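You operate a simulated robot arm through the tools that you are given. There is no shell and no other tool. Be economical: measure what you need, move in short steps, check, and stop when the job is done.

You run a simulated two-armed robot. Do the job below in one go: nothing can be reset, and whatever is moved stays where it is left.

JOB
Pick up the blue brake block with one hand, pass it to the other hand and put it on the third shelf from the top of the grey rack. Put the clipboard on the third shelf from the top of the grey rack away on the top of the desk. Take the black chock on the second shelf from the bottom of the grey rack and put it away on the bottom shelf. Take the yellow case on the second shelf from the bottom of the grey rack and put it away on the fourth shelf from the bottom of the grey rack. Put the seals box on the shelf under the wooden bench. Fetch the rubber buffer and set it in the inside of the red tray. The order is free. Set down upright: black chock, yellow case.
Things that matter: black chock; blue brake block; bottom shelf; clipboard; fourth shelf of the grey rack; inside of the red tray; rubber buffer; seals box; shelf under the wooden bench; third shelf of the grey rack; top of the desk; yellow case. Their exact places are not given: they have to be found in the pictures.

The check looks at the end state, three seconds after you hand in, the way a careful person would. Anything else that was tipped, shoved, dropped, spilled or broken makes it a failure. A push-on lid holds only when it is set on centred and level and pressed home; a screw cap is set on level and turned clockwise until tight.

ROBOT AND FRAMES
Two 7-joint arms with fingered hands on one trunk, on a base that drives. Base frame: it is fixed to the floor where the robot stands at the start and does not move with it; the origin is under the middle of the robot, x ahead of it, y to its left, z up; the surface under the hand at the start is at about z = 0.96. Units: m, degrees, N and s.
The left shoulder is at the start at [0.07, 0.145, 0.987], the right one opposite. With the tool pointing down near the work surface each hand reaches from about 0.1 to 0.76 m from the robot's upright axis, wherever it stands, measured 20 degrees to its own side. Places, roughly: black chock (10x5x6 cm) [0.6, 0.5, 0.6]; blue brake block (5x4x10 cm) [0.6, 0, 0.6]; bottom shelf (96x22 cm) [-6.38, 0.64, 0.22]; clipboard [0.5, 0.25, 1]; fourth shelf of the grey rack [0.6, 0.1, 1.3]; inside of the red tray (35x18 cm) [-1.34, -6.1, 0.8]; rubber buffer (8x5x4 cm) [-1.6, -7.4, 0.8]; seals box [-1.5, -9.25, 0.75]; shelf under the wooden bench [-2.2, -6.3, 0.2]; third shelf of the grey rack [0.6, 0.1, 1]; top of the desk [-7.6, -6, 0.7]; yellow case (12x7x8 cm) [0.6, -0.6, 0.6]. Payload 3.5 kg a hand.
Tool frame (each hand has its own): the origin (TCP) lies between the finger pads and is the grasp point; the fingertips stand 0.025 m ahead of it; z points along the fingers, y is the line along which they close. The gripper opens to 0.088 m. The gripper's body begins 0.029 m behind the TCP. The gripper is a hand of 4 fingers: y runs from the thumb to the fingers, the wrist lies at [-0.013, -0.097, -0.162] in the tool frame, and closing takes about 1.5 s.
Orientation is told as [roll, pitch, yaw] about the base's x, y, z axes, in that order, counted from this pose: with the fingers straight down and the wrist toward the robot, the tool's x, y and z point along [0, 1, 0], [1, 0, 0] and [0, 0, -1] of the base frame.

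CONTROLS
- The arms move only by the tool move_arm. It takes "left_targets", "right_targets" or both (then of equal length, played together; a hand with none holds still); each is a list of rows, each an object of numbers (a shift or turn left out is 0, a gripper value left out holds the last): "x", "y", "z": the shift along the base's x, y, z in units of 25 mm (1.0 is 25 mm); "rx", "ry", "rz": the turn, a rotation vector about the base's x, y, z in units of 5 degrees (1.0 is 5 degrees). In form: [{"x": .., "y": .., "z": .., "rx": .., "ry": .., "rz": ..}, ...]. A call has 1 to 20 rows; each row shifts and turns the commanded pose from where the row before left it. "left_jaw" and "right_jaw" are, for a hand that has rows, the closure, from 0 (fully open) to 1 (shut), set as the call begins (left out, the last holds). A call with a number of a shift or a turn outside -1 to 1 is refused whole. A row lasts 0.2 s, in which the tool goes at most 0.05 m and 8.6 degrees; a call with a longer step from one row to the next is refused whole, and so is a gripper value outside its range. A pose out of reach is approached as far as the arm can. The call stops where the force on the tool passes 40 N (or 10 N more than at its start, if that is more) or the arm is blocked; 0.2 s more then pass. Each finger travels about 0.045 m/s and halts on what it meets, pressing with about 31 N; the grip force reading is that of the motor and also rises with nothing between the fingers. The clock runs only during rows and for 0.2 s after the last one: add rows that do not move to give the fingers time. The reply holds the time, the measured pose of the TCP, the force on the tool along the base axes, the opening and the grip force, in the units named above and with some noise, with the torque about the TCP (base axes, N m) and any sound that the robot's microphone picked up, and new pictures: "pictures" is both (left out), scene, wrist or none (wrist: the cameras of the hands that moved).
- Cameras (640 x 400 px; columns grow to the right, rows downward): "scene" is now at [0.1389, 0.0045, 1.3096]; the picture's right is [0.07, -1.00, 0.00], its down [-0.54, -0.04, -0.84] and it looks along [0.84, 0.06, -0.54] (base axes); focal length 271 px, centre (320, 200). "left" rides on the left gripper at [-0.064, -0.083, -0.098] in its tool frame; the picture's right is [-0.62, -0.37, 0.69], its down [0.71, -0.63, 0.30] and it looks along [0.32, 0.68, 0.65] (tool axes); focal length 265 px, centre (320, 200). "right" rides on the right gripper at [0.064, -0.083, -0.098] in its tool frame; the picture's right is [-0.62, 0.37, -0.69], its down [-0.71, -0.63, 0.30] and it looks along [-0.32, 0.68, 0.65] (tool axes); focal length 265 px, centre (320, 200).
- move_column(by): slides the trunk up (or, below 0, down) by that many m; the arms and the scene camera ride with it, the base frame stays. It gives what a move gives, with no picture.
- steer(legs): drives the robot by 1 to 6 legs, each [ahead, left, turn to the left] in m, m and degrees, along the robot's own axes; the way and the turn of a leg run together, so that a leg with both is an arc; at most 1.5 m and 180 degrees a leg. The arms and the cameras ride along, it lands a little off, and it stops where it bumps. It gives what a move gives, and a new picture of the scene camera.
- finger_targets(index, middle, ring, thumb_bend, thumb_turn, hand): sets how far each is bent, from 0 (flat) to 1 (curled in); at 0.3 the hand is open as for a grip, at 0.7 the pads meet at the TCP. One left out holds its place. A second passes; each finger stops where it meets its share of the squeeze, and holds until it gets a number again. A gripper value or a shape takes the hand back. It gives what a move gives, with no picture; readings hold the bend of each and the force on the fingers (four entries, about 0 where the hand has none), thumb and palm. thumb_turn goes from beside the hand (0) to across from the fingers (1), as for a grip.
- set_grasp(shape, hand): the hand has 4 fingers and takes this shape, open, in about a second: jaw (thumb against the fingers, like two jaws); tri (thumb and two fingers); tip (a fingertip pinch); poke (one finger out to press); point (the index stretched); flat (the hand flat); cup (the hand cupped); fist (a fist). The gripper value then closes the fingers along that shape, each until it touches; the sizes above hold for jaw. It gives what a move gives, with no picture.
- pan_tilt(pan, tilt): turns the head with the scene camera to pan (to the left, within 86 degrees either way) and tilt (down, from -29 to 69), counted from straight ahead of the robot. It gives what a move gives, and a new picture of the scene camera.
- probe_pixels(camera, pixels): for up to 12 pixels [column, row] of the newest picture of that camera ("zoom" is the newest enlarged one), the place [x, y, z] in the base frame of the surface seen there, good to about 0.002 m. The clock stands still meanwhile.
- zoom(camera, box): a new picture of the part [left, top, right, bottom] of that camera's present view, enlarged. The clock stands still meanwhile.
- job_done(): hands the job in; it is judged then, once.

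Work in short steps. Measure before you move; look again where a grasp or a placing could have gone wrong, and mend it. You have 131 turns and 260 pictures in all, those below and enlarged ones among them. Open the grippers and draw the arms clear of the work before you hand the job in, unless the task says otherwise; then end with one line.

The tools are called after ">>>" as name(argument=value, ...) on one line, values as JSON. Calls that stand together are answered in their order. move_arm: Moves the arms, as the interface text tells. Its arguments: {"type":"object","properties":{"left_targets":{"type":"array"},"left_jaw":{"type":"number"},"right_targets":{"type":"array"},"right_jaw":{"type":"number"},"pictures":{"type":"string","enum":["both","scene","wrist","none"]}},"required":[]} The other tools are called the same way: move_column (by) slides the trunk up or down; set_grasp (shape, hand) gives the hand a shape; finger_targets (index, middle, ring, thumb_bend, thumb_turn, hand) moves the fingers one by one; steer (legs) drives the base; pan_tilt (pan, tilt) turns the head that bears the scene camera; probe_pixels (camera, pixels) gives the place of the surface under pixels of a picture; zoom (camera, box) takes an enlarged picture of a part of a camera's view; job_done () hands the job in.

At the start:

```text
time: 0.0
left_tool_pos: [0.4241, 0.1697, 1.1524]
left_tcp_rot: [0.0, 0.0, 0.0]
left_force: [-0.7, -0.3, -1.1]
left_torque: [0.01, 0.0, -0.01]
left_finger_gap: 0.0877
left_gripper_force: 0.2
left_shape: jaw
left_bend: [0.3, 0.3, 0.3, 0.3, 0.98]
left_finger forces: [0.0, 0.0, 0.0, 0.0, 0.0, 0.0]
right_tool_pos: [0.4871, -0.2249, 0.9993]
right_tcp_rot: [0.1, -0.1, 0.0]
right_force: [-0.1, 0.0, 0.0]
right_torque: [0.01, -0.01, -0.02]
right_finger_gap: 0.0872
right_gripper_force: 0.1
right_shape: jaw
right_bend: [0.3, 0.3, 0.3, 0.3, 0.98]
right_finger forces: [0.0, 0.0, 0.0, 0.0, 0.0, 0.1]
trunk travel left (down, up): [-0.55, 0.29]
robot x, y, heading: [0.0023, 0.0001, 0.2]
head pan, tilt: [4.0, 32.6]
```

scene: 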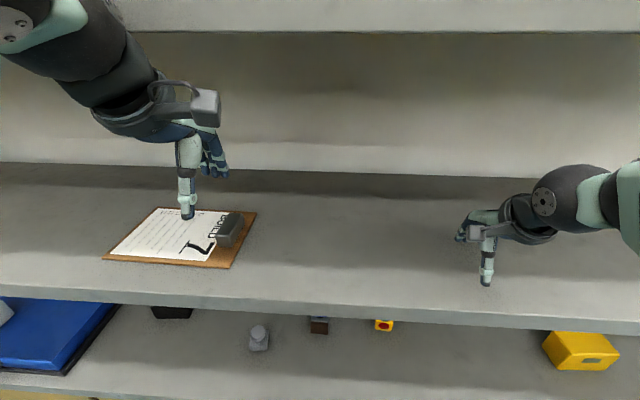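
right: 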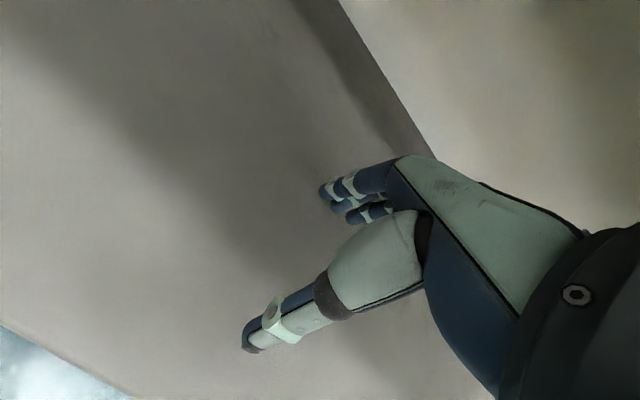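
left: 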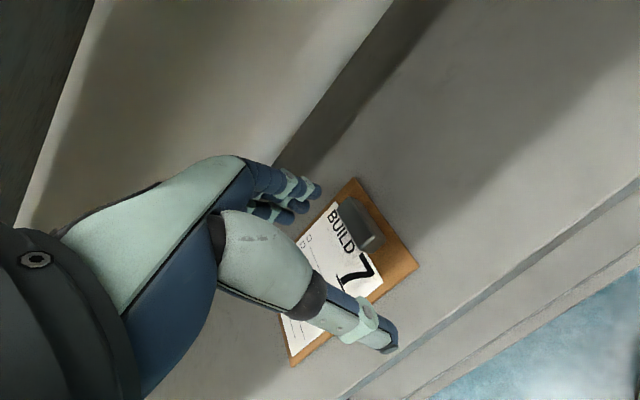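

The scene shows the clipboard on the shelf at about z 0.96 and the small items on the shelf below. I'll probe what is visible first, and tilt down next.

>>> probe_pixels(camera="scene", pixels=[[105, 257], [157, 208], [256, 212], [229, 267], [230, 228], [400, 250], [400, 310], [320, 325], [258, 335], [384, 325], [582, 345], [172, 312]])

>>> pan_tilt(pan=0, tilt=60)

```text
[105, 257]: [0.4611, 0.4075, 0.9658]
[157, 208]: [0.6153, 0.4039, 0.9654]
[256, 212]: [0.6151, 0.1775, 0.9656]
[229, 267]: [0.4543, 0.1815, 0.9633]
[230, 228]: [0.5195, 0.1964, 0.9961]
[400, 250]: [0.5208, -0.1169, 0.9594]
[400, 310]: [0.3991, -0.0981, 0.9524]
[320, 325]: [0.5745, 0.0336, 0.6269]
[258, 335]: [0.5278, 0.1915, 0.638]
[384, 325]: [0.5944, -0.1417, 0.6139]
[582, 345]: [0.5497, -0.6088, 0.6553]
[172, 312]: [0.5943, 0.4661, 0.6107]
```

```text
time: 0.9
left_tool_pos: [0.4237, 0.17, 1.1519]
left_tcp_rot: [0.0, 0.0, 0.0]
left_force: [0.3, 0.3, 0.9]
left_torque: [-0.02, -0.02, -0.01]
left_finger_gap: 0.0877
left_gripper_force: 0.1
left_shape: jaw
left_bend: [0.3, 0.3, 0.3, 0.3, 0.98]
left_finger forces: [0.0, 0.0, 0.0, 0.1, 0.1, 0.1]
right_tool_pos: [0.4872, -0.2247, 0.9994]
right_tcp_rot: [0.0, 0.0, 0.0]
right_force: [-0.2, 0.1, 0.3]
right_torque: [0.01, 0.01, -0.01]
right_finger_gap: 0.0873
right_gripper_force: 0.2
right_shape: jaw
right_bend: [0.3, 0.3, 0.3, 0.3, 0.98]
right_finger forces: [0.0, 0.0, 0.0, 0.0, 0.0, 0.1]
trunk travel left (down, up): [-0.55, 0.29]
robot x, y, heading: [-0.0021, 0.0, 0.3]
head pan, tilt: [0.0, 60.0]
```

scene: 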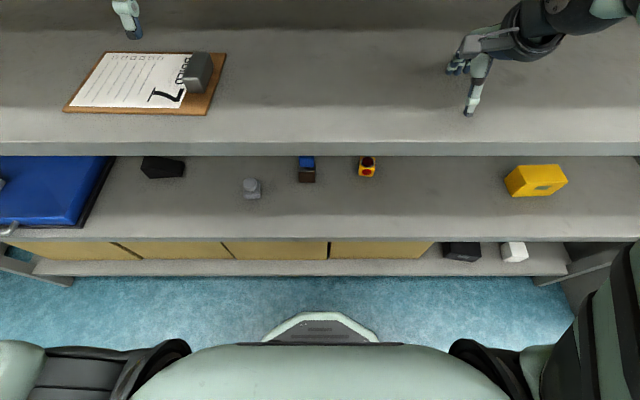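

I'll enlarge the second shelf to identify the blocks (blue/brown item at 307,170, chock at 163,167) and probe them.

>>> zoom(camera="scene", box=[100, 130, 420, 280])

>>> zoom(camera="scene", box=[400, 130, 640, 280])

>>> probe_pixels(camera="scene", pixels=[[163, 165], [307, 161], [307, 175], [250, 183], [367, 162], [515, 170], [540, 185], [320, 225], [320, 240], [320, 148], [320, 265], [460, 248]])

```text
2.00 times, centred on (260, 205) of scene
```

zoom: 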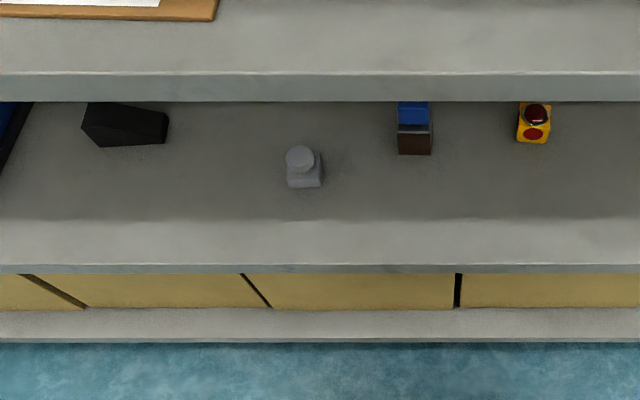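

```text
2.67 times, centred on (520, 205) of scene
```

zoom: 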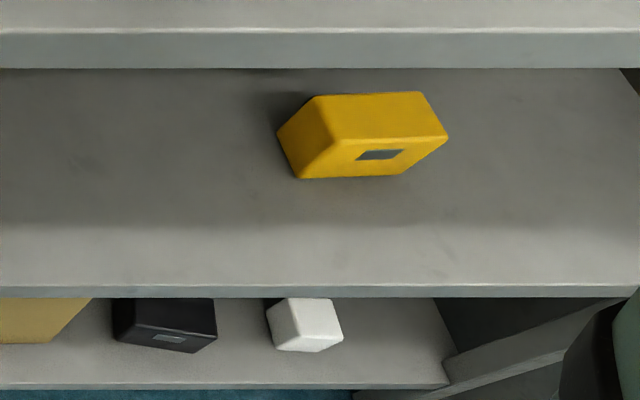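

```text
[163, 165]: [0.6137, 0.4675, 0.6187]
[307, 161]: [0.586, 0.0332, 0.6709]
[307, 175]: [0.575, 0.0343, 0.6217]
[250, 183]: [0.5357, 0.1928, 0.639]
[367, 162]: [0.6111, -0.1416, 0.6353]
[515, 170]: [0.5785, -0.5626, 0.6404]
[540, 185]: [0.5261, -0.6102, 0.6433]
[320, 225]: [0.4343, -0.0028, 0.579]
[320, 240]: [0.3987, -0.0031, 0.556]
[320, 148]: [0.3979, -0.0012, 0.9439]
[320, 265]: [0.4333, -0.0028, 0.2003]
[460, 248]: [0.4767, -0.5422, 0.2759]
```

I'll enlarge the clipboard to see whether the grey block is its clip, and probe its edges.

>>> zoom(camera="scene", box=[60, 40, 240, 130])

>>> probe_pixels(camera="zoom", pixels=[[490, 60], [540, 60], [440, 180], [510, 180], [465, 90], [500, 130], [450, 215], [560, 140], [300, 150]])

>>> zoom(camera="left", box=[260, 160, 440, 300])

```text
3.56 times, centred on (150, 85) of scene
```

zoom: 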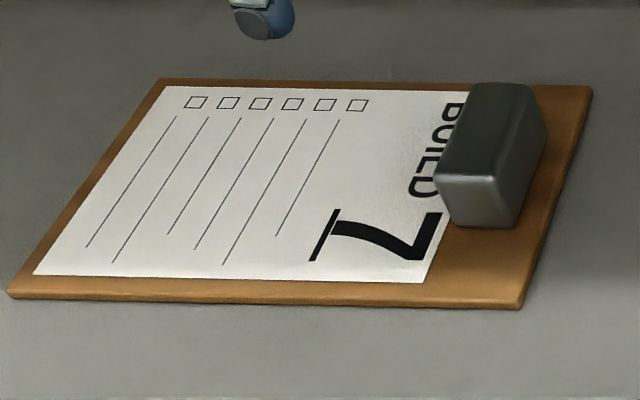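

```text
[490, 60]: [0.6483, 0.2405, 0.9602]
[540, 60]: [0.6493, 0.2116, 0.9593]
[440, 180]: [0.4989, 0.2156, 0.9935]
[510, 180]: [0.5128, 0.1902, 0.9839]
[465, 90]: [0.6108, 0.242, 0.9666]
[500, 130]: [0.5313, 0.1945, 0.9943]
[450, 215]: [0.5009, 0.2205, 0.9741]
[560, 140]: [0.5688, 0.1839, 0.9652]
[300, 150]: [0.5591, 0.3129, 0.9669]
```

```text
2.86 times, centred on (350, 230) of left
```

zoom: 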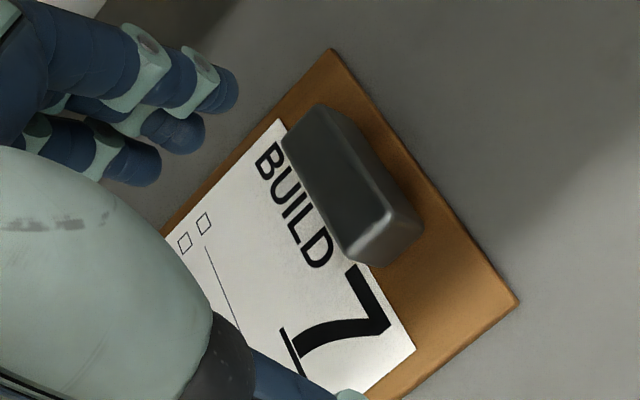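

Clip is a 6×3×3 cm block at about [0.53,0.205], grippable. I back off 0.4 m, lower the trunk to see into the second shelf.

>>> steer(legs=[[-0.4, 0, 0]])

>>> move_column(by=-0.33)

>>> pan_tilt(pan=0, tilt=20)

```text
time: 3.4
left_tool_pos: [0.0242, 0.1718, 1.1517]
left_tcp_rot: [0.0, 0.0, 0.9]
left_force: [0.4, -0.4, 0.1]
left_torque: [0.0, -0.01, 0.0]
left_finger_gap: 0.0874
left_gripper_force: 0.1
left_shape: jaw
left_bend: [0.3, 0.3, 0.3, 0.3, 0.98]
left_finger forces: [0.0, 0.0, 0.0, 0.1, 0.0, 0.0]
right_tool_pos: [0.093, -0.2214, 0.9993]
right_tcp_rot: [0.0, 0.0, 0.8]
right_force: [0.6, 0.0, 0.5]
right_torque: [0.0, -0.01, 0.01]
right_finger_gap: 0.0877
right_gripper_force: 0.0
right_shape: jaw
right_bend: [0.3, 0.3, 0.3, 0.3, 0.98]
right_finger forces: [0.0, 0.0, 0.0, 0.0, 0.0, 0.1]
trunk travel left (down, up): [-0.55, 0.29]
robot x, y, heading: [-0.3999, -0.0051, 0.9]
head pan, tilt: [0.0, 60.0]
```

scene: 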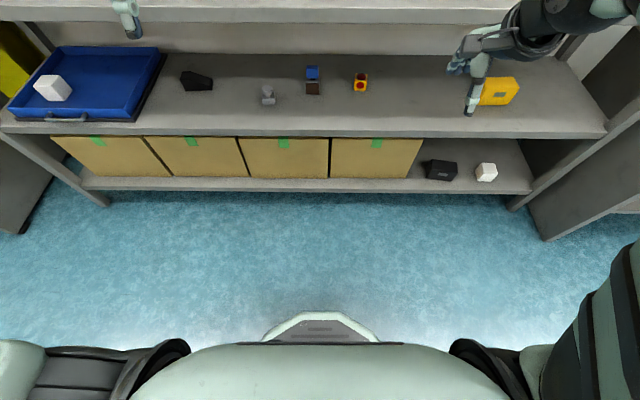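

```text
time: 6.7
left_tool_pos: [0.0247, 0.1732, 0.8215]
left_tcp_rot: [0.0, 0.0, 0.9]
left_force: [0.0, 0.0, 0.3]
left_torque: [-0.02, -0.01, -0.02]
left_finger_gap: 0.0875
left_gripper_force: 0.1
left_shape: jaw
left_bend: [0.3, 0.3, 0.3, 0.3, 0.98]
left_finger forces: [0.0, 0.0, 0.0, 0.1, 0.0, 0.1]
right_tool_pos: [0.0928, -0.2211, 0.6688]
right_tcp_rot: [0.0, 0.0, 0.9]
right_force: [0.2, 0.2, -0.7]
right_torque: [-0.03, -0.01, 0.0]
right_finger_gap: 0.0875
right_gripper_force: 0.1
right_shape: jaw
right_bend: [0.3, 0.3, 0.3, 0.3, 0.98]
right_finger forces: [0.1, 0.0, 0.2, 0.1, 0.0, 0.0]
trunk travel left (down, up): [-0.22, 0.62]
robot x, y, heading: [-0.3973, -0.0024, 0.9]
head pan, tilt: [0.0, 60.0]
```

```text
time: 7.7
left_tool_pos: [0.0237, 0.1719, 0.8216]
left_tcp_rot: [0.0, 0.0, 0.8]
left_force: [0.0, 0.0, -0.6]
left_torque: [0.01, 0.01, -0.01]
left_finger_gap: 0.0875
left_gripper_force: 0.1
left_shape: jaw
left_bend: [0.3, 0.3, 0.3, 0.3, 0.98]
left_finger forces: [0.0, 0.0, 0.0, 0.0, 0.0, 0.1]
right_tool_pos: [0.0929, -0.2222, 0.669]
right_tcp_rot: [-0.1, 0.0, 0.8]
right_force: [-0.7, 0.4, -0.5]
right_torque: [-0.03, -0.01, -0.03]
right_finger_gap: 0.0877
right_gripper_force: 0.0
right_shape: jaw
right_bend: [0.3, 0.3, 0.3, 0.3, 0.98]
right_finger forces: [0.1, 0.0, 0.0, 0.0, 0.0, 0.0]
trunk travel left (down, up): [-0.22, 0.62]
robot x, y, heading: [-0.3992, 0.001, 0.9]
head pan, tilt: [0.0, 20.0]
```

scene: 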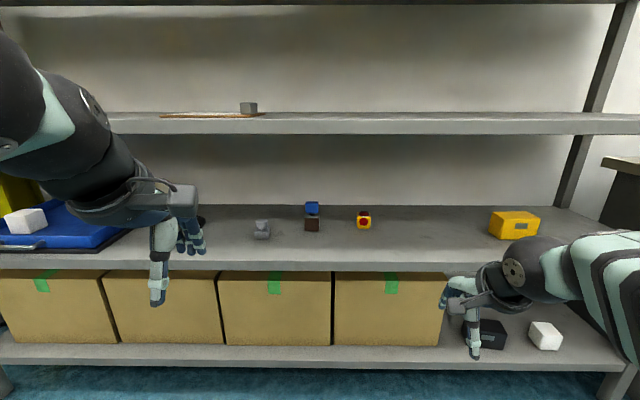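

Now I can see into the shelf. I probe block details and shelf clearance.

>>> zoom(camera="scene", box=[200, 100, 400, 260])

>>> probe_pixels(camera="scene", pixels=[[312, 208], [312, 225], [306, 225], [318, 225], [340, 133], [340, 115], [340, 225], [262, 228], [363, 218], [320, 2], [492, 225], [530, 230]])

```text
2.50 times, centred on (300, 180) of scene
```

zoom: 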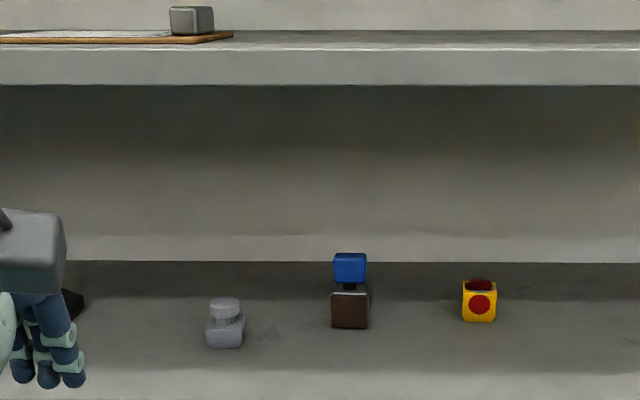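

```text
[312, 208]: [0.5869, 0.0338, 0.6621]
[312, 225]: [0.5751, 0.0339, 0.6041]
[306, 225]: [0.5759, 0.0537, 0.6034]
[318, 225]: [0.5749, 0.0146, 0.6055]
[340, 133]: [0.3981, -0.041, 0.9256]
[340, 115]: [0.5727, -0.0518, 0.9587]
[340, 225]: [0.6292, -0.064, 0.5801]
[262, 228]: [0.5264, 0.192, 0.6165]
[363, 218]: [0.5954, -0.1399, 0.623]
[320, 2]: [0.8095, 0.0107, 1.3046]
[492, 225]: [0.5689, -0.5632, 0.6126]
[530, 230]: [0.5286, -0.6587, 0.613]
```

The brake block has a brown base (about 5 cm, z 0.58–0.63) and a blue top (to 0.68) at y 0.033. I'll turn the right hand to point ahead and 15° down, closing sideways, and fold the left hand back with its fingers down and closing sideways.

>>> move_arm(right_targets=[{"rx": -0.726, "ry": -0.726, "rz": 0.946, "z": -0.11}, {"rx": -0.726, "ry": -0.726, "rz": 0.946, "z": -0.11}, {"rx": -0.726, "ry": -0.726, "rz": 0.946, "z": -0.11}, {"rx": -0.726, "ry": -0.726, "rz": 0.946, "z": -0.11}, {"rx": -0.726, "ry": -0.726, "rz": 0.946, "z": -0.11}, {"rx": -0.726, "ry": -0.726, "rz": 0.946, "z": -0.11}, {"rx": -0.726, "ry": -0.726, "rz": 0.946, "z": -0.11}, {"rx": -0.726, "ry": -0.726, "rz": 0.946, "z": -0.11}, {"rx": -0.726, "ry": -0.726, "rz": 0.946, "z": -0.11}, {"rx": -0.726, "ry": -0.726, "rz": 0.946, "z": -0.11}, {"rx": -0.726, "ry": -0.726, "rz": 0.946, "z": -0.11}, {"rx": -0.726, "ry": -0.726, "rz": 0.946, "z": -0.11}, {"rx": -0.726, "ry": -0.726, "rz": 0.946, "z": -0.11}, {"rx": -0.726, "ry": -0.726, "rz": 0.946, "z": -0.11}, {"rx": -0.726, "ry": -0.726, "rz": 0.946, "z": -0.11}, {"rx": -0.726, "ry": -0.726, "rz": 0.946, "z": -0.11}, {}, {}], left_targets=[{"rz": -1, "x": -0.5}, {"rz": -1, "x": -0.5}, {"rz": -1, "x": -0.5}, {"rz": -1, "x": -0.5}, {"rz": -1, "x": -0.5}, {"rz": -1, "x": -0.5}, {"rz": -1, "x": -0.5}, {"rz": -1, "x": -0.5}, {"rz": -1, "x": -0.5}, {"rz": -1, "x": -0.5}, {"rz": -1, "x": -0.5}, {"rz": -1, "x": -0.5}, {"rz": -1, "x": -0.5}, {"rz": -1, "x": -0.5}, {"rz": -1, "x": -0.5}, {"rz": -1, "x": -0.5}, {"rz": -1, "x": -0.5}, {"rz": -1, "x": -0.5}], pictures="scene")

```text
time: 11.5
left_tool_pos: [-0.2015, 0.1717, 0.821]
left_tcp_rot: [0.0, -0.1, -89.3]
left_force: [0.5, 0.2, 0.0]
left_torque: [-0.01, -0.02, 0.02]
left_finger_gap: 0.0879
left_gripper_force: 0.0
left_shape: jaw
left_bend: [0.3, 0.3, 0.3, 0.3, 0.98]
left_finger forces: [0.0, 0.0, 0.0, 0.1, 0.0, 0.0]
right_tool_pos: [0.0918, -0.2208, 0.6259]
right_tcp_rot: [-75.0, 0.6, 90.2]
right_force: [0.6, 0.2, -0.9]
right_torque: [-0.01, 0.0, -0.02]
right_finger_gap: 0.0875
right_gripper_force: 0.1
right_shape: jaw
right_bend: [0.3, 0.3, 0.3, 0.3, 0.98]
right_finger forces: [0.0, 0.0, 0.0, 0.1, 0.0, 0.0]
trunk travel left (down, up): [-0.22, 0.62]
robot x, y, heading: [-0.3961, -0.002, 0.8]
head pan, tilt: [0.0, 20.0]
```

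scene: 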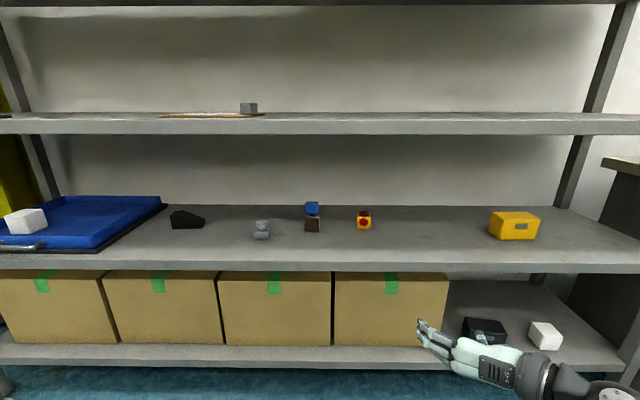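

Drive left 0.255 m to line the hand with the block, then ahead 0.36 m, stopping short of it.

>>> steer(legs=[[0, 0.255, -0.8], [0.36, 0, 0]])

>>> zoom(camera="right", box=[0, 0, 640, 400])

```text
time: 15.3
left_tool_pos: [0.1585, 0.4213, 0.8221]
left_tcp_rot: [0.0, -0.1, -90.1]
left_force: [0.9, -0.9, -0.3]
left_torque: [-0.01, 0.01, 0.01]
left_finger_gap: 0.0876
left_gripper_force: 0.1
left_shape: jaw
left_bend: [0.3, 0.3, 0.3, 0.3, 0.98]
left_finger forces: [0.1, 0.0, 0.0, 0.0, 0.1, 0.0]
right_tool_pos: [0.4465, 0.024, 0.6251]
right_tcp_rot: [-75.0, 0.7, 89.2]
right_force: [0.1, 0.1, 0.3]
right_torque: [0.0, 0.02, -0.01]
right_finger_gap: 0.0878
right_gripper_force: 0.0
right_shape: jaw
right_bend: [0.3, 0.3, 0.3, 0.3, 0.98]
right_finger forces: [0.0, 0.0, 0.1, 0.1, 0.0, 0.0]
trunk travel left (down, up): [-0.22, 0.62]
robot x, y, heading: [-0.0456, 0.252, -0.2]
head pan, tilt: [0.0, 20.0]
```

scene: 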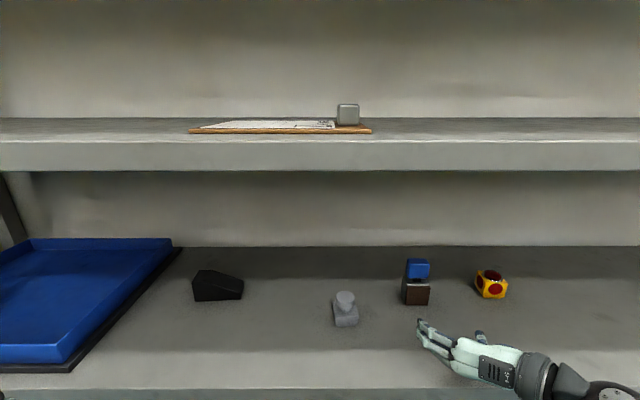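

```text
1.00 times, centred on (320, 200) of right (not enlarged: the box is as wide or as high as the picture)
```

zoom: 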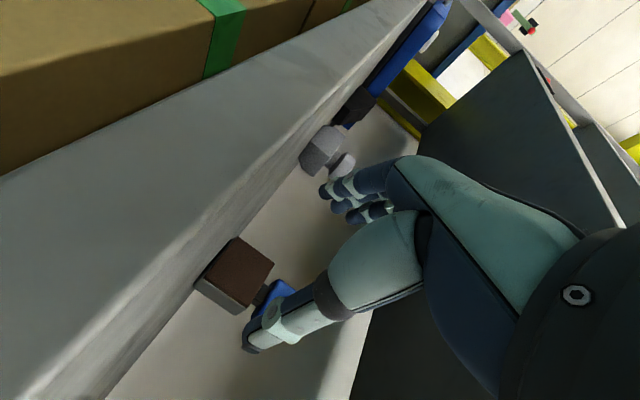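

Zoom on the block and hand to align.

>>> zoom(camera="scene", box=[380, 240, 520, 370])

>>> probe_pixels(camera="scene", pixels=[[404, 295], [428, 295], [416, 284], [409, 270], [427, 270], [417, 261], [418, 260], [403, 284], [416, 300]])

```text
3.08 times, centred on (450, 305) of scene
```

zoom: 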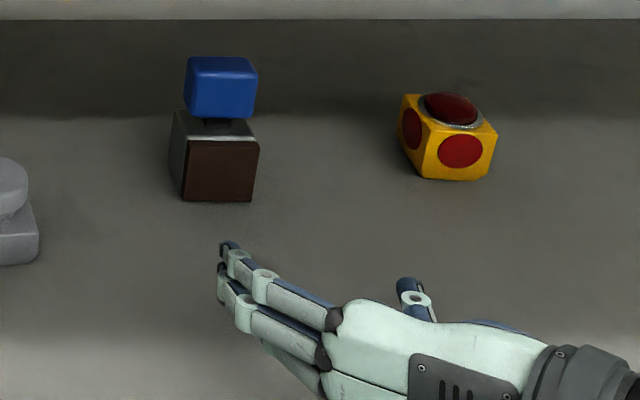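

```text
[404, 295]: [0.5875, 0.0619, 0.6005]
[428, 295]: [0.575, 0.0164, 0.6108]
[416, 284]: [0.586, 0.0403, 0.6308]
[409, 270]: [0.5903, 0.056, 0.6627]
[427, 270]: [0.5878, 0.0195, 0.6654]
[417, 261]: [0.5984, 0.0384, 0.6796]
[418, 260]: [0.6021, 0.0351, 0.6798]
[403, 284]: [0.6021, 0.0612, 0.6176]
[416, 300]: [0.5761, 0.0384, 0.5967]
```

Block centre about [0.597, 0.037]; hand at [0.4465, 0.024, 0.625]. Advance 0.148 m with 13 mm left, then check.

>>> move_arm(right_targets=[{"y": 0.5}, {"x": 0.9}, {"x": 0.9}, {"x": 0.9}, {"x": 0.9}, {"x": 0.9}, {"x": 0.9}, {"x": 0.5}])

>>> zoom(camera="scene", box=[360, 230, 500, 340])

```text
time: 16.9
left_tool_pos: [0.1563, 0.4229, 0.822]
left_tcp_rot: [0.1, -0.1, -90.1]
left_force: [0.4, 0.6, -0.2]
left_torque: [-0.01, 0.02, 0.01]
left_finger_gap: 0.0877
left_gripper_force: 0.1
left_shape: jaw
left_bend: [0.3, 0.3, 0.3, 0.3, 0.98]
left_finger forces: [0.1, 0.0, 0.1, 0.0, 0.0, 0.0]
right_tool_pos: [0.5775, 0.0363, 0.6304]
right_tcp_rot: [-75.6, 0.6, 89.3]
right_force: [-1.0, 0.6, 13.9]
right_torque: [-1.27, 1.82, -0.23]
right_finger_gap: 0.0876
right_gripper_force: 0.1
right_shape: jaw
right_bend: [0.3, 0.3, 0.3, 0.3, 0.98]
right_finger forces: [0.0, 0.0, 0.0, 0.0, 0.1, 0.0]
trunk travel left (down, up): [-0.22, 0.62]
robot x, y, heading: [-0.0401, 0.2465, -0.0]
head pan, tilt: [0.0, 20.0]
stopped in row 8 (right hand): the force on the tool passed its limit at 115 N (the readings are from after the stop); the commanded pose is now the measured one
```

scene: 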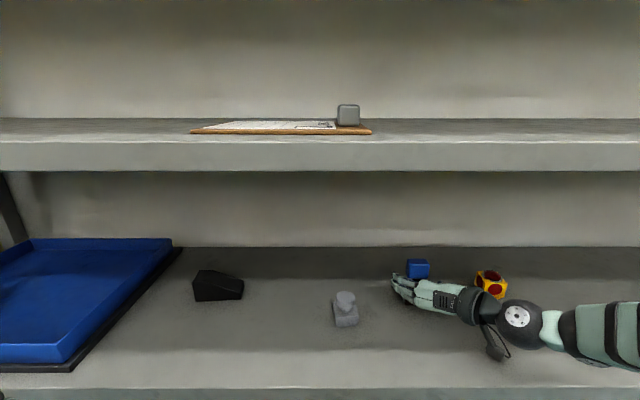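
right: 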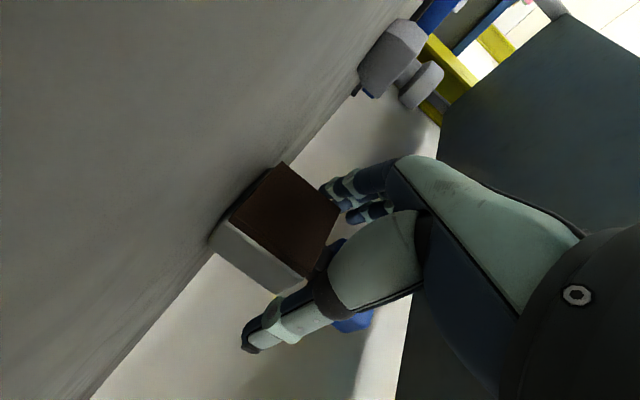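

```text
3.64 times, centred on (430, 285) of scene
```

zoom: 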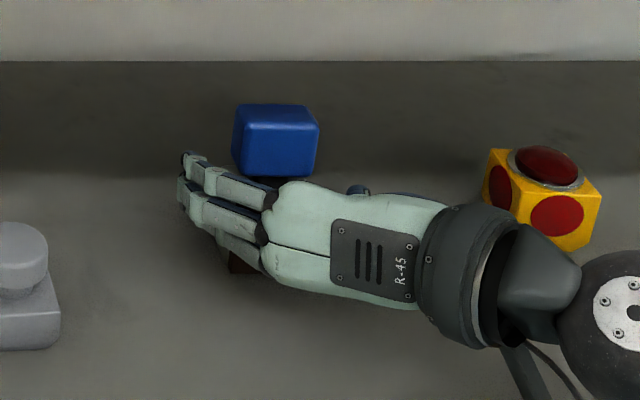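

The stop came from the wrist camera touching the shelf board below. I'll steepen the fingers by 15° (lifting the wrist), then ease 12 mm ahead.

>>> move_arm(right_targets=[{"ry": 1}, {"ry": 1}, {"ry": 1}, {"x": 0.25}, {"x": 0.25}])

>>> zoom(camera="scene", box=[360, 230, 500, 340])

```text
time: 18.1
left_tool_pos: [0.1577, 0.4228, 0.8207]
left_tcp_rot: [0.0, 0.0, -90.0]
left_force: [0.0, -0.7, -0.1]
left_torque: [-0.01, 0.0, -0.01]
left_finger_gap: 0.0878
left_gripper_force: 0.0
left_shape: jaw
left_bend: [0.3, 0.3, 0.3, 0.3, 0.98]
left_finger forces: [0.0, 0.1, 0.0, 0.0, 0.1, 0.0]
right_tool_pos: [0.5921, 0.0337, 0.6269]
right_tcp_rot: [-60.2, 0.9, 89.4]
right_force: [-0.6, 0.7, 0.0]
right_torque: [0.0, -0.01, -0.03]
right_finger_gap: 0.0876
right_gripper_force: 0.0
right_shape: jaw
right_bend: [0.3, 0.3, 0.3, 0.3, 0.98]
right_finger forces: [0.0, 0.1, 0.0, 0.0, 0.0, 0.0]
trunk travel left (down, up): [-0.22, 0.62]
robot x, y, heading: [-0.042, 0.2519, -0.1]
head pan, tilt: [0.0, 20.0]
```

scene: 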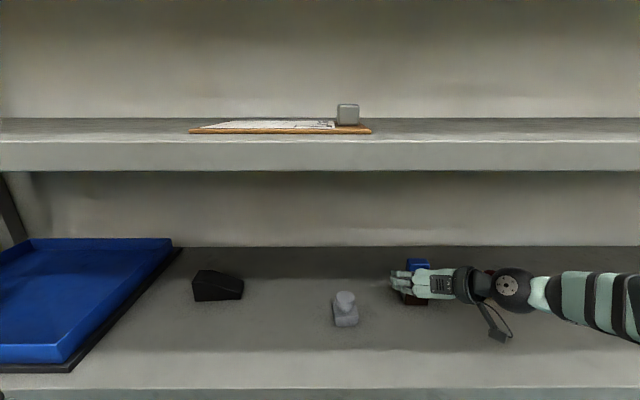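
right: 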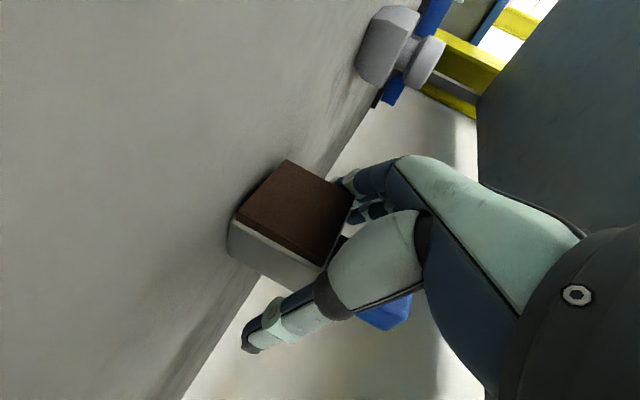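

```text
3.64 times, centred on (430, 285) of scene
```

zoom: 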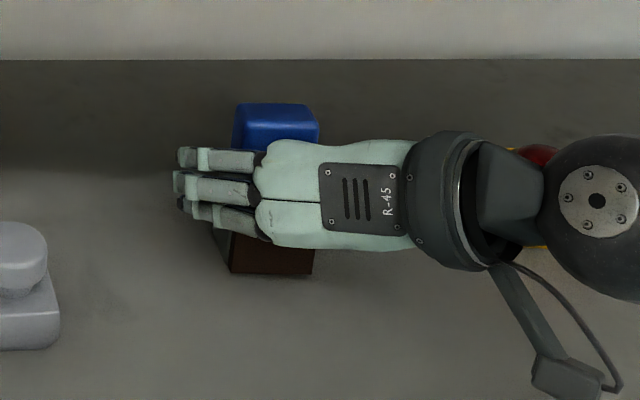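

Thumb is on the right and fingers on the left of the block. Close the right hand.

>>> move_arm(right_targets=[{}, {}, {}, {}, {}, {}, {}, {}], right_jaw=1)

>>> zoom(camera="scene", box=[360, 230, 500, 340])

```text
time: 19.9
left_tool_pos: [0.1582, 0.4235, 0.8218]
left_tcp_rot: [0.0, 0.1, -90.1]
left_force: [-0.1, -0.1, -0.3]
left_torque: [-0.02, 0.01, -0.02]
left_finger_gap: 0.0878
left_gripper_force: 0.1
left_shape: jaw
left_bend: [0.3, 0.3, 0.3, 0.3, 0.98]
left_finger forces: [0.0, 0.1, 0.0, 0.0, 0.0, 0.1]
right_tool_pos: [0.5901, 0.0336, 0.6275]
right_tcp_rot: [-60.2, 1.0, 89.4]
right_force: [0.9, -0.9, 0.1]
right_torque: [-0.08, 0.03, 0.0]
right_finger_gap: 0.0437
right_gripper_force: 30.8
right_shape: jaw
right_bend: [0.74, 0.44, 0.48, 0.7, 1.0]
right_finger forces: [15.8, 8.9, 2.8, 0.1, 28.0, 0.0]
trunk travel left (down, up): [-0.22, 0.62]
robot x, y, heading: [-0.0428, 0.2474, 0.0]
head pan, tilt: [0.0, 20.0]
```

scene: 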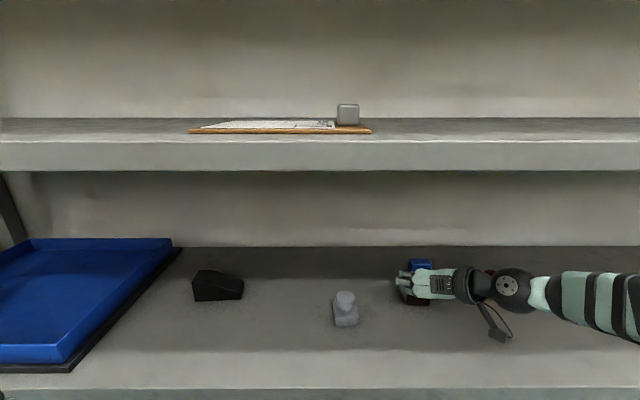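
right: 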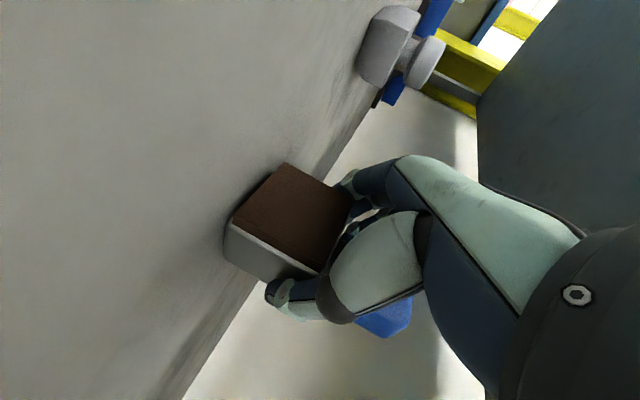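

```text
3.64 times, centred on (430, 285) of scene
```

zoom: 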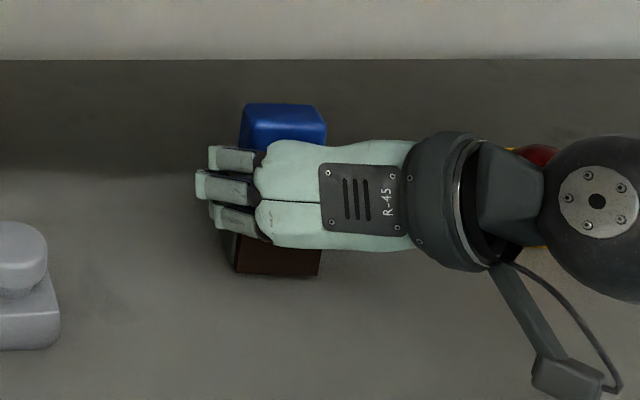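

Gripped (gap 43.7 mm, 31 N). Lift 50 mm.

>>> move_arm(right_targets=[{"z": 0.5}, {"z": 0.5}, {"z": 0.5}, {"z": 0.5}], pictures="none")

>>> steer(legs=[[-0.35, 0, 0]])

>>> pan_tilt(pan=-10, tilt=40)

```text
time: 20.9
left_tool_pos: [0.1588, 0.4205, 0.8228]
left_tcp_rot: [0.1, 0.0, -90.2]
left_force: [0.2, 0.4, -0.2]
left_torque: [-0.03, 0.01, -0.03]
left_finger_gap: 0.0877
left_gripper_force: 0.1
left_shape: jaw
left_bend: [0.3, 0.3, 0.3, 0.3, 0.98]
left_finger forces: [0.1, 0.0, 0.0, 0.0, 0.1, 0.0]
right_tool_pos: [0.5917, 0.034, 0.6759]
right_tcp_rot: [-60.1, 0.9, 89.4]
right_force: [0.0, -0.2, -2.9]
right_torque: [-0.02, 0.04, 0.01]
right_finger_gap: 0.044
right_gripper_force: 30.8
right_shape: jaw
right_bend: [0.74, 0.44, 0.48, 0.7, 0.99]
right_finger forces: [17.2, 8.7, 2.0, 0.0, 28.2, 0.0]
trunk travel left (down, up): [-0.22, 0.62]
robot x, y, heading: [-0.0419, 0.2478, -0.4]
head pan, tilt: [0.0, 20.0]
```

```text
time: 23.1
left_tool_pos: [-0.1881, 0.4222, 0.8215]
left_tcp_rot: [0.0, 0.1, -89.8]
left_force: [1.3, -2.0, 0.0]
left_torque: [0.02, 0.01, 0.04]
left_finger_gap: 0.0875
left_gripper_force: 0.0
left_shape: jaw
left_bend: [0.3, 0.3, 0.3, 0.3, 0.98]
left_finger forces: [0.0, 0.1, 0.1, 0.1, 0.1, 0.0]
right_tool_pos: [0.2466, 0.039, 0.6751]
right_tcp_rot: [-60.3, 0.8, 89.8]
right_force: [0.8, 0.2, -4.2]
right_torque: [-0.01, 0.04, -0.03]
right_finger_gap: 0.0435
right_gripper_force: 31.2
right_shape: jaw
right_bend: [0.74, 0.44, 0.48, 0.7, 0.99]
right_finger forces: [17.2, 8.7, 2.1, 0.1, 28.2, 0.1]
trunk travel left (down, up): [-0.22, 0.62]
robot x, y, heading: [-0.3859, 0.2517, 0.4]
head pan, tilt: [0.0, 20.0]
```

scene: 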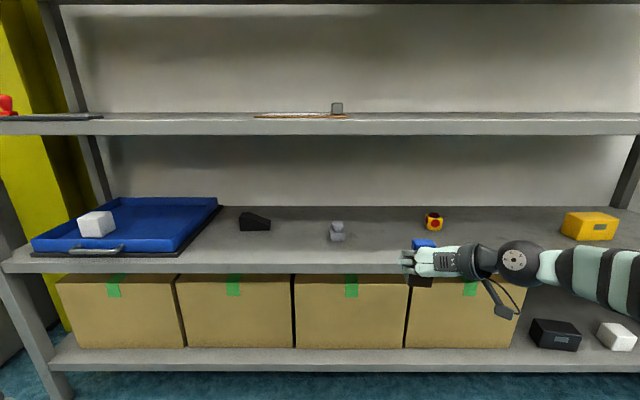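

```text
time: 24.0
left_tool_pos: [-0.189, 0.4224, 0.8222]
left_tcp_rot: [-0.2, 0.0, -89.8]
left_force: [0.9, 0.2, -0.2]
left_torque: [-0.01, 0.03, -0.01]
left_finger_gap: 0.0878
left_gripper_force: 0.0
left_shape: jaw
left_bend: [0.3, 0.3, 0.3, 0.3, 0.98]
left_finger forces: [0.1, 0.0, 0.0, 0.0, 0.0, 0.0]
right_tool_pos: [0.2468, 0.0394, 0.6755]
right_tcp_rot: [-60.2, 0.9, 89.9]
right_force: [-0.5, -0.6, -4.1]
right_torque: [-0.02, 0.04, 0.02]
right_finger_gap: 0.0436
right_gripper_force: 30.9
right_shape: jaw
right_bend: [0.74, 0.44, 0.48, 0.7, 0.99]
right_finger forces: [17.2, 8.8, 2.1, 0.1, 28.2, 0.0]
trunk travel left (down, up): [-0.22, 0.62]
robot x, y, heading: [-0.3881, 0.2487, 0.4]
head pan, tilt: [-10.0, 40.0]
```

scene: 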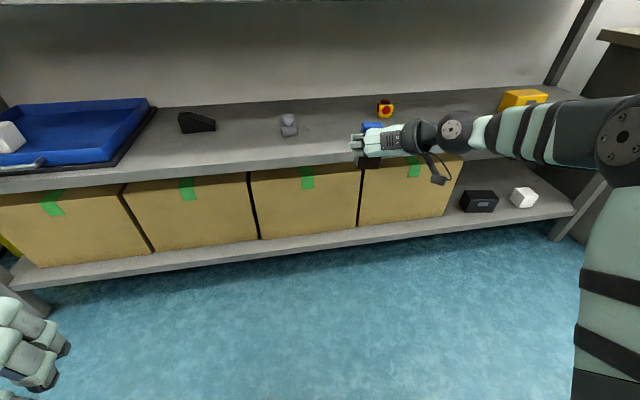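

Bring the block to the robot's middle and the left hand above it.

>>> move_arm(right_targets=[{"x": -0.5, "y": 0.5}, {"x": -0.5, "y": 0.5}, {"x": -0.5, "y": 0.5}, {"x": -0.5, "y": 0.5}, {"x": -0.5, "y": 0.5}, {"x": -0.5, "y": 0.5}, {"x": -0.5, "y": 0.5}, {"x": -0.5, "y": 0.5}, {"x": -0.5, "y": 0.5}, {"x": -0.5, "y": 0.5}, {"x": -0.5, "y": 0.5}, {"x": -0.5, "y": 0.5}], left_targets=[{"x": 1, "z": 0.2}, {"x": 1, "z": 0.2}, {"x": 1, "z": 0.2}, {"x": 1, "z": 0.2}, {"x": 1}, {"x": 1}, {"x": 1, "y": -0.7}, {"x": 1, "y": -0.7}, {"x": 1, "y": -0.7}, {"x": 1, "y": -0.7}, {"x": 1, "y": -0.7}, {"x": 0.5, "y": -0.7}], pictures="scene")

>>> zoom(camera="left", box=[160, 100, 480, 300])

```text
time: 26.2
left_tool_pos: [0.0613, 0.3501, 0.8394]
left_tcp_rot: [0.9, -0.1, -90.1]
left_force: [1.2, -3.8, -3.4]
left_torque: [0.12, -0.12, 0.17]
left_finger_gap: 0.0877
left_gripper_force: 0.1
left_shape: jaw
left_bend: [0.3, 0.3, 0.3, 0.3, 0.98]
left_finger forces: [0.0, 0.0, 0.1, 0.0, 0.1, 0.1]
left hand out of reach, approached as far as the arm can: row 3
right_tool_pos: [0.1236, 0.1626, 0.6742]
right_tcp_rot: [-60.0, 0.9, 89.7]
right_force: [-0.3, -0.3, -2.8]
right_torque: [-0.02, 0.03, -0.02]
right_finger_gap: 0.044
right_gripper_force: 31.0
right_shape: jaw
right_bend: [0.74, 0.44, 0.48, 0.71, 0.99]
right_finger forces: [17.6, 8.9, 1.8, 0.1, 28.4, 0.1]
trunk travel left (down, up): [-0.22, 0.62]
robot x, y, heading: [-0.3869, 0.2512, 0.0]
head pan, tilt: [-10.0, 40.0]
stopped in row 11 (left hand): the force on the tool passed its limit at 63 N (the readings are from after the stop); the commanded pose is now the measured one
```

scene: 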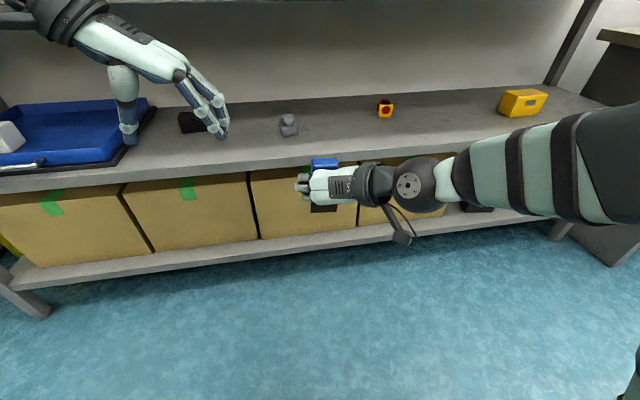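

```text
2.00 times, centred on (320, 200) of left
```

zoom: 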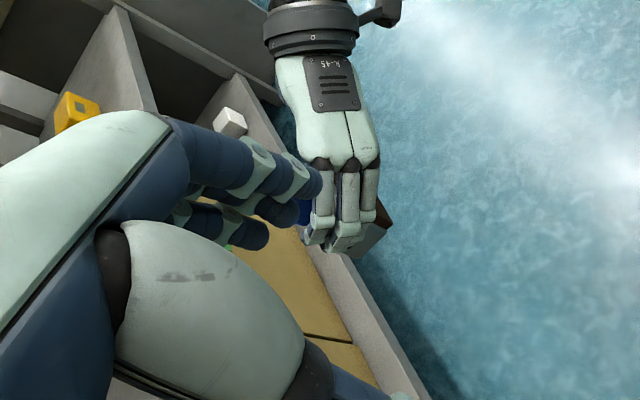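

Left stopped on a force spike at [0.061, 0.35, 0.84], apparently the arm catching up after an unreachable stretch. I probe the block's top and continue carefully.

>>> zoom(camera="scene", box=[270, 140, 390, 220])

>>> probe_pixels(camera="scene", pixels=[[315, 160], [333, 160], [315, 167], [334, 166], [325, 162], [318, 186], [303, 177], [330, 210]])

```text
5.00 times, centred on (330, 180) of scene
```

zoom: 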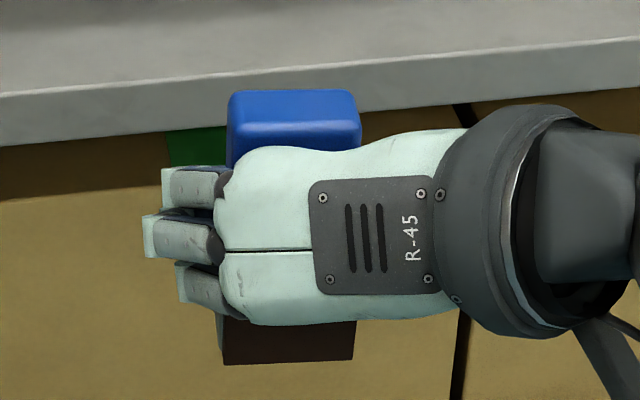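

```text
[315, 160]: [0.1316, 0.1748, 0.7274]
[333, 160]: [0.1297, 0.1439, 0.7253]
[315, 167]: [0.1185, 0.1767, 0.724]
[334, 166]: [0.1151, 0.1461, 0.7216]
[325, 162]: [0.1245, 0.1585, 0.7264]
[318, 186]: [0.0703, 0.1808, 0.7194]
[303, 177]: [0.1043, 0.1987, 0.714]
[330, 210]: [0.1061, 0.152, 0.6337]
```

Blue top spans x≈0.115–0.145, y≈0.142–0.178, top z 0.727. Move left hand over it at [0.132,0.160,0.80].

>>> move_arm(left_targets=[{"x": 0.284, "y": -0.6}, {"x": 0.284, "y": -0.6}, {"x": 0.284, "y": -0.6}, {"x": 0.284, "y": -0.6}, {"x": 0.284, "y": -0.6}, {"x": 0.284, "y": -0.6}, {"x": 0.284, "y": -0.6}, {"x": 0.284, "y": -0.6}, {"x": 0.284, "y": -0.6}, {"x": 0.284, "y": -0.6}, {"y": -0.5}, {"y": -0.5}, {"y": -0.5}, {"z": -0.4}, {"z": -0.4}, {"z": -0.4}], pictures="scene")

>>> zoom(camera="left", box=[160, 100, 480, 300])

```text
time: 27.8
left_tool_pos: [0.1122, 0.2464, 0.8413]
left_tcp_rot: [1.2, -0.4, -89.9]
left_force: [-1.0, -4.4, -1.5]
left_torque: [0.43, -0.18, 0.43]
left_finger_gap: 0.0877
left_gripper_force: 0.1
left_shape: jaw
left_bend: [0.3, 0.3, 0.3, 0.3, 0.98]
left_finger forces: [0.0, 0.0, 0.1, 0.0, 0.0, 0.1]
right_tool_pos: [0.1223, 0.1622, 0.674]
right_tcp_rot: [-60.0, 0.9, 89.8]
right_force: [-0.3, 0.2, -2.6]
right_torque: [0.0, 0.03, -0.02]
right_finger_gap: 0.0436
right_gripper_force: 30.7
right_shape: jaw
right_bend: [0.74, 0.44, 0.48, 0.71, 0.99]
right_finger forces: [17.6, 8.9, 1.9, 0.0, 28.4, 0.1]
trunk travel left (down, up): [-0.22, 0.62]
robot x, y, heading: [-0.3859, 0.2513, 0.1]
head pan, tilt: [-10.0, 40.0]
stopped in row 8 (left hand): the force on the tool passed its limit at 51 N (the readings are from after the stop); the commanded pose is now the measured one
```

scene: 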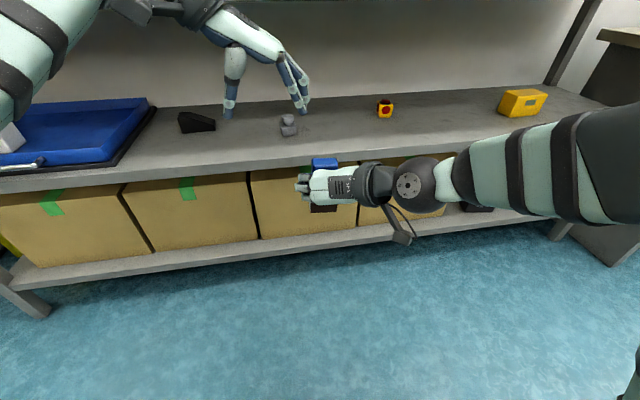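

```text
2.00 times, centred on (320, 200) of left
```

zoom: 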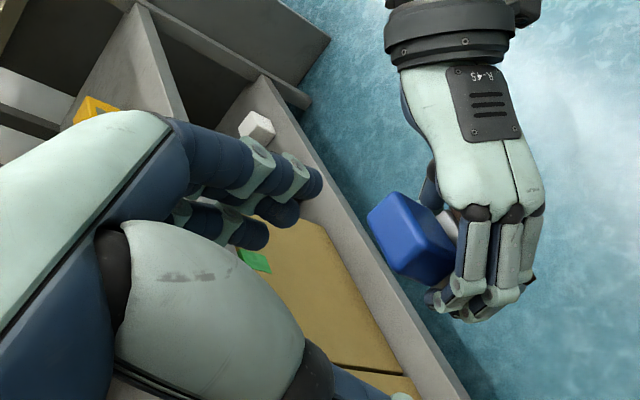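

Left arm seems cramped this high relative to its shoulder. I raise the trunk 0.3 m and lower both hands 0.2 m together.

>>> move_column(by=0.3)

>>> move_arm(right_targets=[{"z": -0.8}, {"z": -0.8}, {"z": -0.8}, {"z": -0.8}, {"z": -0.8}, {"z": -0.8}, {"z": -0.8}, {"z": -0.8}, {"z": -0.8}, {"z": -0.8}], left_targets=[{"z": -0.8}, {"z": -0.8}, {"z": -0.8}, {"z": -0.8}, {"z": -0.8}, {"z": -0.8}, {"z": -0.8}, {"z": -0.8}, {"z": -0.8}, {"z": -0.8}], pictures="scene")

```text
time: 30.8
left_tool_pos: [0.1116, 0.2473, 1.141]
left_tcp_rot: [1.2, -0.5, -89.7]
left_force: [-1.5, -9.3, -3.9]
left_torque: [0.59, -0.5, 0.88]
left_finger_gap: 0.0876
left_gripper_force: 0.0
left_shape: jaw
left_bend: [0.3, 0.3, 0.3, 0.3, 0.98]
left_finger forces: [0.1, 0.0, 0.0, 0.1, 0.0, 0.0]
right_tool_pos: [0.124, 0.1618, 0.9747]
right_tcp_rot: [-60.0, 0.8, 89.9]
right_force: [0.2, 0.4, -3.9]
right_torque: [-0.02, 0.0, -0.04]
right_finger_gap: 0.0437
right_gripper_force: 30.9
right_shape: jaw
right_bend: [0.74, 0.44, 0.48, 0.71, 0.99]
right_finger forces: [17.6, 8.9, 1.9, 0.0, 28.3, 0.0]
trunk travel left (down, up): [-0.52, 0.32]
robot x, y, heading: [-0.3882, 0.2501, 0.3]
head pan, tilt: [-10.0, 40.0]
```

```text
time: 33.0
left_tool_pos: [0.114, 0.2452, 0.9414]
left_tcp_rot: [1.2, -0.4, -90.0]
left_force: [0.2, 0.3, 1.2]
left_torque: [-0.04, 0.04, -0.01]
left_finger_gap: 0.0875
left_gripper_force: 0.1
left_shape: jaw
left_bend: [0.3, 0.3, 0.3, 0.3, 0.98]
left_finger forces: [0.1, 0.0, 0.1, 0.0, 0.0, 0.1]
right_tool_pos: [0.1236, 0.1624, 0.7753]
right_tcp_rot: [-60.1, 0.9, 89.8]
right_force: [-0.1, 0.0, -3.2]
right_torque: [-0.03, 0.02, 0.01]
right_finger_gap: 0.0438
right_gripper_force: 30.9
right_shape: jaw
right_bend: [0.74, 0.44, 0.49, 0.71, 0.99]
right_finger forces: [17.5, 8.9, 1.9, 0.0, 28.2, 0.0]
trunk travel left (down, up): [-0.52, 0.32]
robot x, y, heading: [-0.3863, 0.2512, 0.3]
head pan, tilt: [-10.0, 40.0]
```

scene: 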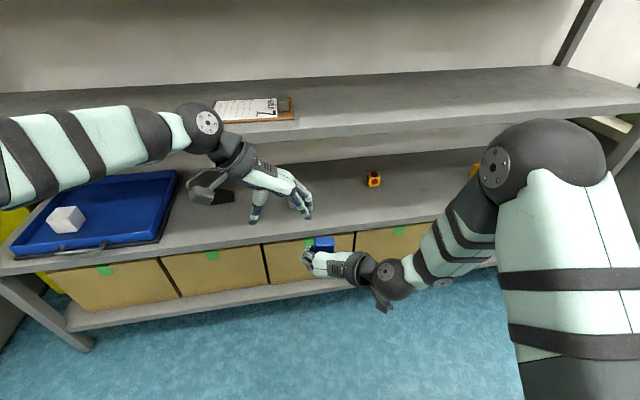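

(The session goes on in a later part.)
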